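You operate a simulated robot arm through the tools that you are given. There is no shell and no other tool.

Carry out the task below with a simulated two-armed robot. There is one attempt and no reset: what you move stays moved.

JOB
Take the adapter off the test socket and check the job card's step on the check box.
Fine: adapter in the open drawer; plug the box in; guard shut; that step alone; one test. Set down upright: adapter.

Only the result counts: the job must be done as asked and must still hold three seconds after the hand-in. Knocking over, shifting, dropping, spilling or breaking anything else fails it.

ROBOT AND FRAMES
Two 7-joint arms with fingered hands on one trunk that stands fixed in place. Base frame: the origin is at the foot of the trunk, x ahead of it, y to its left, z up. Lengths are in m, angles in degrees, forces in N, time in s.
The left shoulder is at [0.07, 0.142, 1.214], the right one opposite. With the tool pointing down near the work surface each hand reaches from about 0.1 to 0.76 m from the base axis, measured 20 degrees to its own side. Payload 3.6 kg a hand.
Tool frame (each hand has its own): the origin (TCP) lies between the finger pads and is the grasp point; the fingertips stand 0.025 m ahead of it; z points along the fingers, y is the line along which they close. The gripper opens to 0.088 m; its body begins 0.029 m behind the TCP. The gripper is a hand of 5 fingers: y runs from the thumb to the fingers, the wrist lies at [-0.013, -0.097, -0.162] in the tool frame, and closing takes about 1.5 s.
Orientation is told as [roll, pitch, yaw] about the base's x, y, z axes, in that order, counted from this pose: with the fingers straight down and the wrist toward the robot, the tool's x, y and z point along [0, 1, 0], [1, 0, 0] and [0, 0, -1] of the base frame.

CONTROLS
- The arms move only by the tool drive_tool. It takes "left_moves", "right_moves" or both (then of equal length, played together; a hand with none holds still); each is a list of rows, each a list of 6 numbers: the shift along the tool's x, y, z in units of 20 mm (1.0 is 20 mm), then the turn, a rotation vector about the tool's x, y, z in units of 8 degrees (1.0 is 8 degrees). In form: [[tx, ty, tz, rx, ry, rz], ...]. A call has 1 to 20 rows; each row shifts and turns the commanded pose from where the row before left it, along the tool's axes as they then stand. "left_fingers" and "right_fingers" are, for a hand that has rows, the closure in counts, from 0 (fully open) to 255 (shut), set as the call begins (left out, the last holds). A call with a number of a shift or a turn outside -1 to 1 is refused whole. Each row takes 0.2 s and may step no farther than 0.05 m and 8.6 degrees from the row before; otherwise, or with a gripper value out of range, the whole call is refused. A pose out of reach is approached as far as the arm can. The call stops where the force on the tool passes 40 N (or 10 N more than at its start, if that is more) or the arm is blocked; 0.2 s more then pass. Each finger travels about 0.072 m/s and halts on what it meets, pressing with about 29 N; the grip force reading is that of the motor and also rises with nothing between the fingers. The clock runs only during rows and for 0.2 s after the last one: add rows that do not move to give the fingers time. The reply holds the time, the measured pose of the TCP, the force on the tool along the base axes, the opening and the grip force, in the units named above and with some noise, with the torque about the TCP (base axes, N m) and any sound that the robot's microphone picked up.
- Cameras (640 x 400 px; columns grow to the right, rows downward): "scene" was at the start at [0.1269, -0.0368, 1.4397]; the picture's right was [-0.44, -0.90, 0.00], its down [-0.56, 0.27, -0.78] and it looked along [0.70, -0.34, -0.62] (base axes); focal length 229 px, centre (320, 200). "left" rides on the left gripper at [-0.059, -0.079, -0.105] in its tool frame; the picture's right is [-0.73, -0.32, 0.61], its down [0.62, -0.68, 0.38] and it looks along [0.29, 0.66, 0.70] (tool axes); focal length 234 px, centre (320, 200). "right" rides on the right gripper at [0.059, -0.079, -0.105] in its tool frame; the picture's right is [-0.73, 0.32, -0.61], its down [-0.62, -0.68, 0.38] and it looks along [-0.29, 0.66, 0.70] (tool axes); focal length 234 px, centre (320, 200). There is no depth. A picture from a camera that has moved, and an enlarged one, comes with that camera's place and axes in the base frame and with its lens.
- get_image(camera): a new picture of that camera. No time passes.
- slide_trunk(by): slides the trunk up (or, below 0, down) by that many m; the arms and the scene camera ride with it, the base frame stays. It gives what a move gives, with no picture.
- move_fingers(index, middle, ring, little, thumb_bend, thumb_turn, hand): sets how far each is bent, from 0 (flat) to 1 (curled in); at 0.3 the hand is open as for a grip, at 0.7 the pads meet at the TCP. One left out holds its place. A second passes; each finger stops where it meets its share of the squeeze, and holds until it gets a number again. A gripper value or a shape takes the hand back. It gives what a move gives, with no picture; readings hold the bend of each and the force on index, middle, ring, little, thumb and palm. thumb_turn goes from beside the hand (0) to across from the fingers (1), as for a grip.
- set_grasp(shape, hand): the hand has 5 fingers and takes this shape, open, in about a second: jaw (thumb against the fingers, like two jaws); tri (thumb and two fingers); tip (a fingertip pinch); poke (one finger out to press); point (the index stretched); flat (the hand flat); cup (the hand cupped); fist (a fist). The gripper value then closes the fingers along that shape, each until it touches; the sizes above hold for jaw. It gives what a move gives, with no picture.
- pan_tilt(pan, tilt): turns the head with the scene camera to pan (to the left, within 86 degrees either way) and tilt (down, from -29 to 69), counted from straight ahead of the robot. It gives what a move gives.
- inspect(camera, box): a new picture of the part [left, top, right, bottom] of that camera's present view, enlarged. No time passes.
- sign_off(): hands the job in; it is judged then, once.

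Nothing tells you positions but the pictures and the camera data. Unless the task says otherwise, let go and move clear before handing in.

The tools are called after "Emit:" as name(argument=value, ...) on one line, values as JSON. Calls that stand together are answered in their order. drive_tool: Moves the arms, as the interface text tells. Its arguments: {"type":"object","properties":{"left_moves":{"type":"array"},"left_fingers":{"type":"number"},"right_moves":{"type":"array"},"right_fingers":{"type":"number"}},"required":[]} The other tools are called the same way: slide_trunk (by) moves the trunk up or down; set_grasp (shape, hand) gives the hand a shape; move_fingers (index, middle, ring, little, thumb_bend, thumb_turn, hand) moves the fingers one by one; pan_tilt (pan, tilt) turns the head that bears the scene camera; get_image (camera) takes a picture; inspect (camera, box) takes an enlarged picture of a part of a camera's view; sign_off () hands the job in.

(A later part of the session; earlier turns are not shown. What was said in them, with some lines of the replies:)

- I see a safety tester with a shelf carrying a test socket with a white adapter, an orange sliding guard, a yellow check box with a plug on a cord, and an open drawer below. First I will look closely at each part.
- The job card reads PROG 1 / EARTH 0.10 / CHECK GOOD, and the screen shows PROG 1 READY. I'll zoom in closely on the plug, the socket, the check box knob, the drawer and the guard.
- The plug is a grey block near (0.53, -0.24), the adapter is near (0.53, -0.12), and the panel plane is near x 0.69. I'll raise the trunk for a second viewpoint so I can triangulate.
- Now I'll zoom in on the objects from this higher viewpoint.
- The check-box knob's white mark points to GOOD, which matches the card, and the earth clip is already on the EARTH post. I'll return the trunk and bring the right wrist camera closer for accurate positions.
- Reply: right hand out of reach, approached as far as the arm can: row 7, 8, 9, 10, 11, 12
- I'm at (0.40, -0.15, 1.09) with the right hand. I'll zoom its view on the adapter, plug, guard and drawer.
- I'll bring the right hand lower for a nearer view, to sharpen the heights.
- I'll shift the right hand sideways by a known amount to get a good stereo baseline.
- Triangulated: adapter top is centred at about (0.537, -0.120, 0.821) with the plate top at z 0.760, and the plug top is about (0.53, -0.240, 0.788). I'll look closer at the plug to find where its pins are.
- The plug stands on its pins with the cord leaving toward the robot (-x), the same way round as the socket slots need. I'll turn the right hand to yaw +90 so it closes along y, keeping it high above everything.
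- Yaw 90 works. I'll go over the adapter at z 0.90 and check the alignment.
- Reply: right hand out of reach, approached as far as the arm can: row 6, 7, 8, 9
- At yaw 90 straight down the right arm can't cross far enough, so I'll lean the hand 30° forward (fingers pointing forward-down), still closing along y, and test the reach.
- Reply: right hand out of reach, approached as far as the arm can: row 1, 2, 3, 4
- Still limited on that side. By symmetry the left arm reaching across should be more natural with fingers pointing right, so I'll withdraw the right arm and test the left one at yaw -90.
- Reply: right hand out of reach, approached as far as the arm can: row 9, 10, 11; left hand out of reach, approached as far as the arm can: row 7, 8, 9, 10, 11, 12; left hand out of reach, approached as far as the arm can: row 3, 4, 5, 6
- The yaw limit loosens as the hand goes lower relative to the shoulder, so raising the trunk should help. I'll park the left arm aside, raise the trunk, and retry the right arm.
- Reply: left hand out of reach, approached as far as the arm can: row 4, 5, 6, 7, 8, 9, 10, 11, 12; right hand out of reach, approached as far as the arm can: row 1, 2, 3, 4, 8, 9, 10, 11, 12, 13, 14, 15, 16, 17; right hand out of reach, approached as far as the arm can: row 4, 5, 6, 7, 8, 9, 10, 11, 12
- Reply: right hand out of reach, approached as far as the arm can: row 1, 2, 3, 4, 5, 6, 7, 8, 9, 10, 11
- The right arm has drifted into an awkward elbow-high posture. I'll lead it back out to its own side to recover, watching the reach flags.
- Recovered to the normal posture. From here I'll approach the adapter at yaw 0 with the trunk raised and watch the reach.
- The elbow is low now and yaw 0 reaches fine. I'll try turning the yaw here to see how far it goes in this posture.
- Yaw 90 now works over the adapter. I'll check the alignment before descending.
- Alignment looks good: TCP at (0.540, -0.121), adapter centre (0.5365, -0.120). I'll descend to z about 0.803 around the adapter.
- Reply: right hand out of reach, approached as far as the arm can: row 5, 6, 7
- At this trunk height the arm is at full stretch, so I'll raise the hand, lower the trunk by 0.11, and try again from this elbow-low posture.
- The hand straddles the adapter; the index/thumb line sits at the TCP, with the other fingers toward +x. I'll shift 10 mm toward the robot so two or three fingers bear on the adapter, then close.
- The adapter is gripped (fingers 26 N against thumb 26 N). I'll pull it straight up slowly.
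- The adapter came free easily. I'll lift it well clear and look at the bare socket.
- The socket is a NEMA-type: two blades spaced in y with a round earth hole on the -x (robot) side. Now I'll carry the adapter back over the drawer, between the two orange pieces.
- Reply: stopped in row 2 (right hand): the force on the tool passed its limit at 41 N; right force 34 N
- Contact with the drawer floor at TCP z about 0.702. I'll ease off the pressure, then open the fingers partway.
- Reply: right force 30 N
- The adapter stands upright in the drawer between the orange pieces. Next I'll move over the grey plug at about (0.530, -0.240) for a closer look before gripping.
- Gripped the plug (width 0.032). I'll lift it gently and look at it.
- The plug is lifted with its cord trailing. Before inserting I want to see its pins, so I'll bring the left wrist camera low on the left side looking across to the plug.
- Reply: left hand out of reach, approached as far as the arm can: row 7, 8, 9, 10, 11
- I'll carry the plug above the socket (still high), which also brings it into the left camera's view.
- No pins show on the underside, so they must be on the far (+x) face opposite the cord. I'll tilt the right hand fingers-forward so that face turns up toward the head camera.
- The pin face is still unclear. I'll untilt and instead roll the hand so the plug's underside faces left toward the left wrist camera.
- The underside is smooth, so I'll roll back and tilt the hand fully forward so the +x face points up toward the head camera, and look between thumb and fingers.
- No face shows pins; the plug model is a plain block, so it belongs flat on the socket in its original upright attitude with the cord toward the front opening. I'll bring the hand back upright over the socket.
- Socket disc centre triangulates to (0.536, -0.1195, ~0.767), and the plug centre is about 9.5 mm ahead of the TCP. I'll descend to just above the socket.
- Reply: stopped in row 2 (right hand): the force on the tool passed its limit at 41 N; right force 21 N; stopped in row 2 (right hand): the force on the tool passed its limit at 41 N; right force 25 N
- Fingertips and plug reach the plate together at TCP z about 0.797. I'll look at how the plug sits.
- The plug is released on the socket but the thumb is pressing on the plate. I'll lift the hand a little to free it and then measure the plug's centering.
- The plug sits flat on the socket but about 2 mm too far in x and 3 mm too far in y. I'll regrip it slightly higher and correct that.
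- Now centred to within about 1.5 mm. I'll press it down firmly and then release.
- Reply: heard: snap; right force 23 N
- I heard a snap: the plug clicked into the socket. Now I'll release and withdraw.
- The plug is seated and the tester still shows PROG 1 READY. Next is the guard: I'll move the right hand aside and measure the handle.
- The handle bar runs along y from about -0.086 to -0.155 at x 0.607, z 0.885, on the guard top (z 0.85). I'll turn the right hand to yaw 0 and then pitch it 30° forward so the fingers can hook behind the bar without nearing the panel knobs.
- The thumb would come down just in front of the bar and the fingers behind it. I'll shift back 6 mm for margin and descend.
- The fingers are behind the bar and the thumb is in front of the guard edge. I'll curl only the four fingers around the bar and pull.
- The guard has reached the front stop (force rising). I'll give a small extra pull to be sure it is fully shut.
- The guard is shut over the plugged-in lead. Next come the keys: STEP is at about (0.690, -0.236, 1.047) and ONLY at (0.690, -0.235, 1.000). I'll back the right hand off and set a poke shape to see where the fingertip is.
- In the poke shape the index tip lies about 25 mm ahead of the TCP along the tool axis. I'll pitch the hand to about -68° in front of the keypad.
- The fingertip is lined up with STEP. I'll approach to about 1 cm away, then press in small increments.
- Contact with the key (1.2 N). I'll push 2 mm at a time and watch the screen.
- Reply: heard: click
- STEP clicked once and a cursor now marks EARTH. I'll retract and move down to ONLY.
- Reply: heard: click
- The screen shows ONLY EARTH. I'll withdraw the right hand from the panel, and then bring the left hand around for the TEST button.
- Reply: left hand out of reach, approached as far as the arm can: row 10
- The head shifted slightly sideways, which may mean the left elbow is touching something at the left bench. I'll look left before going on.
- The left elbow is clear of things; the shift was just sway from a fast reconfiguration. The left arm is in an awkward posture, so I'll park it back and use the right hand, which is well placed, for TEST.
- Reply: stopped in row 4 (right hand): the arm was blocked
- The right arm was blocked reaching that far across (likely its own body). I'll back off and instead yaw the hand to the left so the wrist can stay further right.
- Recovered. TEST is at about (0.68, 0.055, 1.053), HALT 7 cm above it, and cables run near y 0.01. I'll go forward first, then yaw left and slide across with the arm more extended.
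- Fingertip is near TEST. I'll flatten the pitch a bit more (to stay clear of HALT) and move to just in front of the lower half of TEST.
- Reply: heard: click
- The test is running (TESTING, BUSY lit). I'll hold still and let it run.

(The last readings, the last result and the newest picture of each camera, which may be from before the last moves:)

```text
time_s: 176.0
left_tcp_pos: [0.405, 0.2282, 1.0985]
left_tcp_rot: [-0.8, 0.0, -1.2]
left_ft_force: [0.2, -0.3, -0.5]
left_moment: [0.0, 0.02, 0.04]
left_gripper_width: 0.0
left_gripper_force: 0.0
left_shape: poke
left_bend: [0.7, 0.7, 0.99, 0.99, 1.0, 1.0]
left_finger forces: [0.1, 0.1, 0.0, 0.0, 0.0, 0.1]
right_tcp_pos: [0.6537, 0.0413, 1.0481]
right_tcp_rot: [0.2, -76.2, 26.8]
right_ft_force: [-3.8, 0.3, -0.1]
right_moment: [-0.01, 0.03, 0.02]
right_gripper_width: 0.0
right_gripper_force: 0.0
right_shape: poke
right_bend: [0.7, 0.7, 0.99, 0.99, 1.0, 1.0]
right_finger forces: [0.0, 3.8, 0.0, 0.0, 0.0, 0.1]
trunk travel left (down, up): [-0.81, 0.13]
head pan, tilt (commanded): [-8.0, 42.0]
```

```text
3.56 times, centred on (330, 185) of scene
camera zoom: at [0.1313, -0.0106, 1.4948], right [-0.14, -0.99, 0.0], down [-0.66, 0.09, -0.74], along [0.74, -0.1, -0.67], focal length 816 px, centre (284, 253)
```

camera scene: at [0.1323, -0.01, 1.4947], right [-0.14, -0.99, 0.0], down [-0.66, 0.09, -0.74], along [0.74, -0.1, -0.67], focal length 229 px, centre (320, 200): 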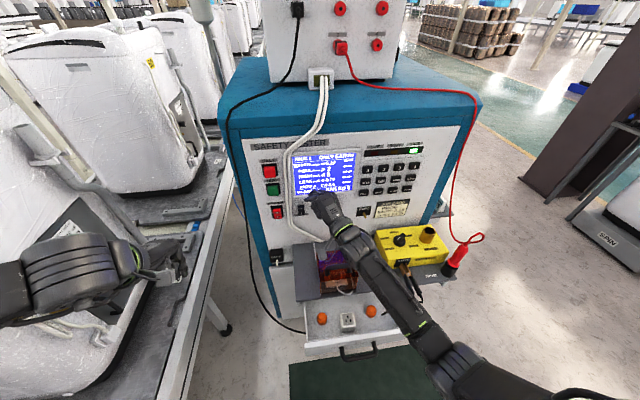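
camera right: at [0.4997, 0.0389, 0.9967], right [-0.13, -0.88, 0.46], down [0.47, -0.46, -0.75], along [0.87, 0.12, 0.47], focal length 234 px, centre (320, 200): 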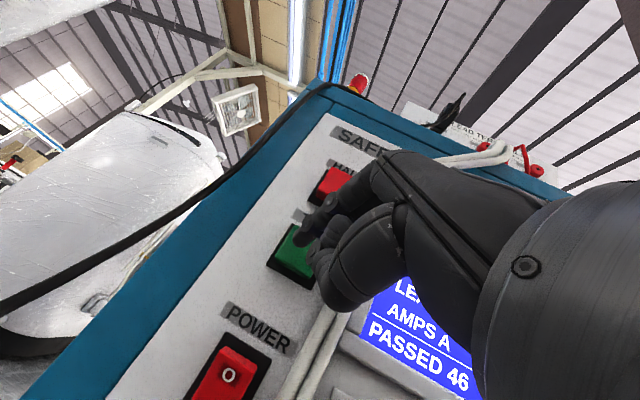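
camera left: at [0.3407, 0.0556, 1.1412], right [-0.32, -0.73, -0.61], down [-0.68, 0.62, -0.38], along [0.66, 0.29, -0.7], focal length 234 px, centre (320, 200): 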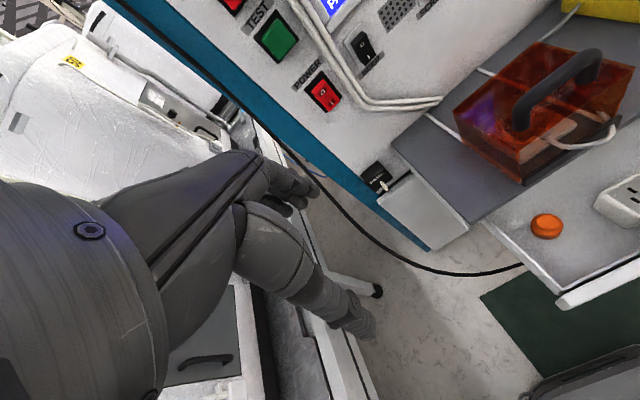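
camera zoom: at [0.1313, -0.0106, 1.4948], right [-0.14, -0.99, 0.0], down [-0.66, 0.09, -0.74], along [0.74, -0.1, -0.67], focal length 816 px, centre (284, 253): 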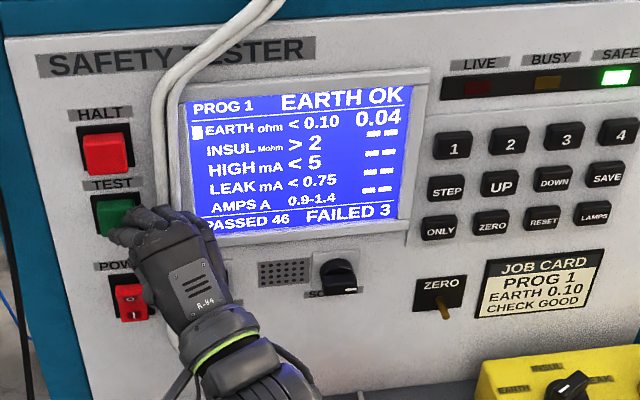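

The screen shows EARTH OK 0.04 with SAFE lit. Now I'll withdraw the right hand straight back from the button and clear of everything.

Emit:
drive_tool(right_moves=[[0.22, -0.11, -0.43, 0, 0, 0], [0.4478, -0.215, -0.868, 0, 0, 0], [0.4, -0.19, -0.78, 0, 0, 0], [-0.892, -0.15, -0.33, 0, 0, 0], [-0.892, -0.15, -0.33, 0, 0, 0], [-0.892, -0.15, -0.33, 0, 0, 0], [-0.892, -0.15, -0.33, 0, 0, 0], [-0.892, -0.15, -0.33, 0, 0, 0], [-0.892, -0.15, -0.33, 0, 0, 0], [-0.892, -0.15, -0.33, 0, 0, 0], [-0.892, -0.15, -0.33, 0, 0, 0], [-0.892, -0.15, -0.33, 0, 0, 0]])

Emit:
get_image(camera="scene")

Emit:
inspect(camera="scene", box=[230, 130, 430, 240])

```text
time_s: 178.6
left_tcp_pos: [0.4066, 0.2275, 1.0976]
left_tcp_rot: [-0.8, 0.0, -1.1]
left_ft_force: [-0.3, 0.1, -0.3]
left_moment: [0.0, 0.01, -0.01]
left_gripper_width: 0.0
left_gripper_force: 0.0
left_shape: poke
left_bend: [0.7, 0.7, 0.99, 0.99, 1.0, 1.0]
left_finger forces: [0.0, 0.1, 0.0, 0.1, 0.0, 0.0]
right_tcp_pos: [0.6218, -0.1308, 1.0364]
right_tcp_rot: [0.3, -76.1, 26.5]
right_ft_force: [-0.6, -0.5, -0.5]
right_moment: [0.0, 0.05, 0.02]
right_gripper_width: 0.0
right_gripper_force: 0.1
right_shape: poke
right_bend: [0.7, 0.7, 0.99, 0.99, 1.0, 1.0]
right_finger forces: [0.0, 0.0, 0.0, 0.0, 0.0, 0.0]
trunk travel left (down, up): [-0.81, 0.13]
head pan, tilt (commanded): [-8.0, 42.0]
```

```text
taken
camera scene: at [0.1322, -0.0115, 1.4947], right [-0.14, -0.99, 0.0], down [-0.66, 0.09, -0.74], along [0.74, -0.1, -0.67], focal length 229 px, centre (320, 200)
```

scene: 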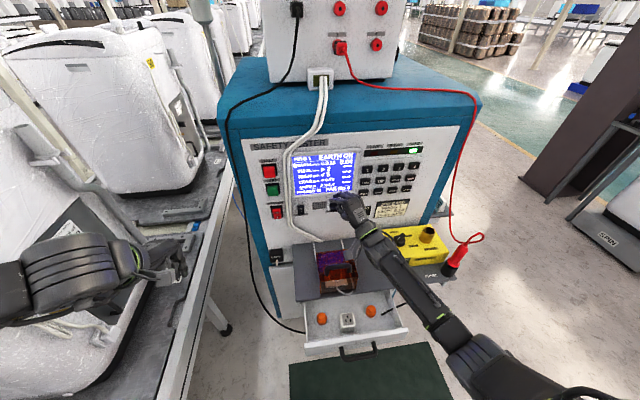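

```text
3.20 times, centred on (330, 185) of scene
camera zoom: at [0.1322, -0.0115, 1.4947], right [-0.14, -0.99, 0.0], down [-0.66, 0.09, -0.74], along [0.74, -0.1, -0.67], focal length 734 px, centre (288, 248)
```

zoom: 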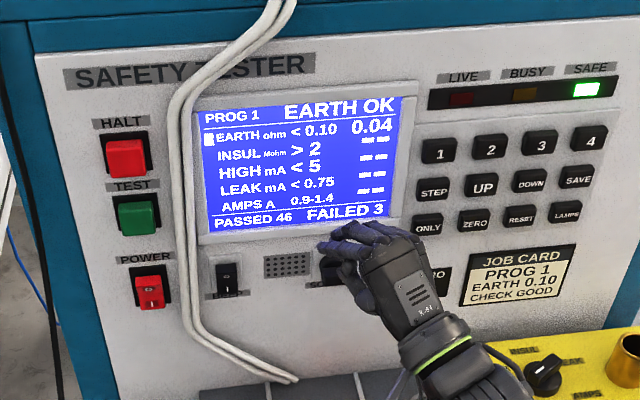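

Emit:
drive_tool(right_moves=[[0.2, -0.1, -0.7, 0, 0, 0], [-0.51, 0, -0.9, 0, 0, 0], [-0.51, 0, -0.9, 0, 0, 0], [-0.51, 0, -0.9, 0, 0, 0], [-0.51, 0, -0.9, 0, 0, 0], [-0.51, 0, -0.9, 0, 0, 0], [-0.51, 0, -0.9, 0, 0, 0], [-0.51, 0.3, -0.9, 0, 0, 0]])

Emit:
get_image(camera="scene")

Emit:
inspect(camera="scene", box=[280, 220, 420, 360])

Emit:
inspect(camera="scene", box=[230, 130, 430, 240])

Emit:
get_image(camera="right")

```text
time_s: 180.4
left_tcp_pos: [0.4056, 0.2275, 1.0984]
left_tcp_rot: [-0.8, -0.1, -1.0]
left_ft_force: [0.1, -0.9, 0.7]
left_moment: [0.01, 0.03, 0.01]
left_gripper_width: 0.0
left_gripper_force: 0.0
left_shape: poke
left_bend: [0.7, 0.7, 0.99, 0.99, 1.0, 1.0]
left_finger forces: [0.0, 0.0, 0.0, 0.0, 0.1, 0.1]
right_tcp_pos: [0.5306, -0.2496, 1.0736]
right_tcp_rot: [0.3, -76.2, 26.5]
right_ft_force: [0.2, 0.7, 0.5]
right_moment: [0.01, 0.03, 0.01]
right_gripper_width: 0.0
right_gripper_force: 0.1
right_shape: poke
right_bend: [0.7, 0.7, 0.99, 0.99, 1.0, 1.0]
right_finger forces: [0.1, 0.1, 0.0, 0.0, 0.1, 0.0]
trunk travel left (down, up): [-0.81, 0.13]
head pan, tilt (commanded): [-8.0, 42.0]
```

```text
taken
camera scene: at [0.1317, -0.0114, 1.4947], right [-0.14, -0.99, 0.0], down [-0.66, 0.09, -0.74], along [0.74, -0.1, -0.67], focal length 229 px, centre (320, 200)
```

scene: 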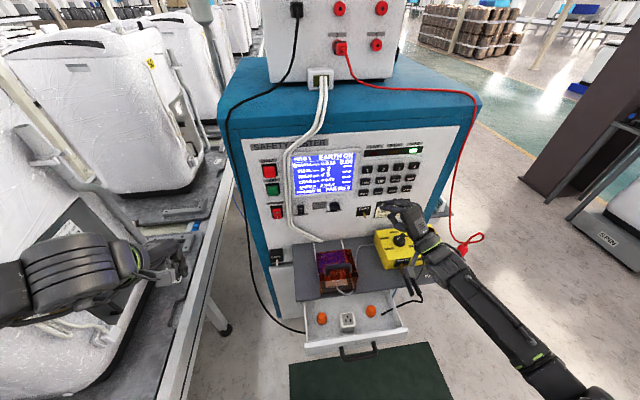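

```text
2.86 times, centred on (350, 290) of scene
camera zoom: at [0.1317, -0.0114, 1.4947], right [-0.14, -0.99, 0.0], down [-0.66, 0.09, -0.74], along [0.74, -0.1, -0.67], focal length 655 px, centre (234, -57)
```

zoom: 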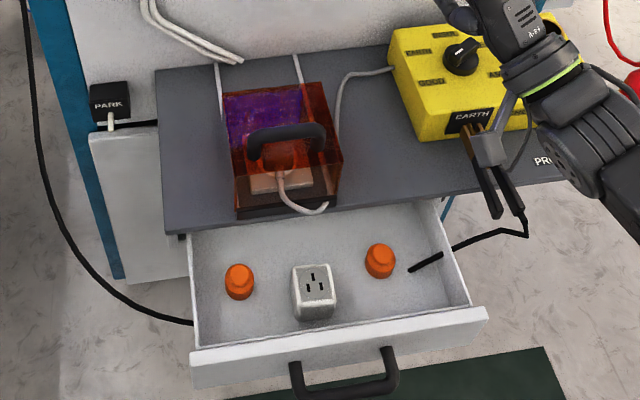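

```text
3.20 times, centred on (330, 185) of scene
camera zoom: at [0.1317, -0.0114, 1.4947], right [-0.14, -0.99, 0.0], down [-0.66, 0.09, -0.74], along [0.74, -0.1, -0.67], focal length 734 px, centre (288, 248)
```

zoom: 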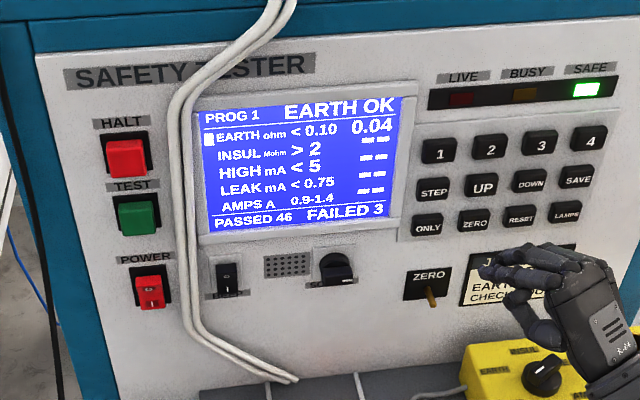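

```text
taken
camera right: at [0.3965, -0.2532, 1.022], right [-0.13, -0.88, 0.46], down [0.47, -0.46, -0.75], along [0.87, 0.12, 0.47], focal length 234 px, centre (320, 200)
```

right: 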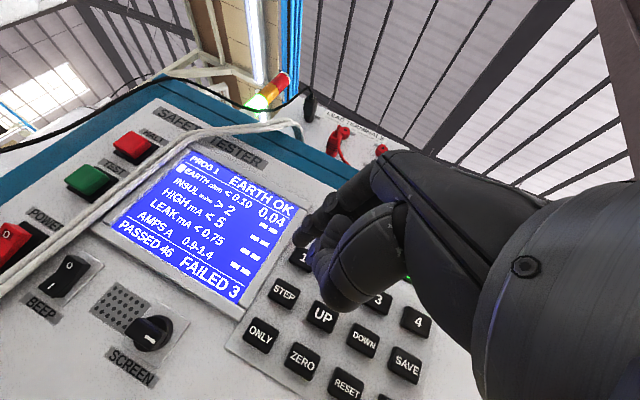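

The result is EARTH OK 0.04 with that step alone and a single test. The plug is seated, the guard is shut, the adapter stands upright in the open drawer and both hands are clear, so I'm handing in.

Emit:
sign_off()

```text
The job is handed in.
```

The job is done and handed in. The one test I ran on the earth step came back as EARTH OK, 0.04 ohm against the 0.10 limit.

- **Adapter:** it is off the test socket and standing upright in the open drawer, between the two orange pieces.
- **Check box:** its plug is seated in the test socket (I heard it snap in). The knob was already on GOOD and the earth clip was already on the EARTH post, so I left both alone.
- **Guard:** it is pulled shut against its front stop.
- **Test:** the tester was already on PROG 1. I pressed STEP once to pick EARTH, ONLY once (the screen showed ONLY EARTH), then TEST once.

The tester's passed count still read 46 afterwards; I took that to mean single-step runs aren't counted.

At one point my right arm was blocked while reaching across towards TEST, probably by my own body. The last pictures show the drawer, adapter, clip and knobs all in place, and both hands were clear when I handed in.
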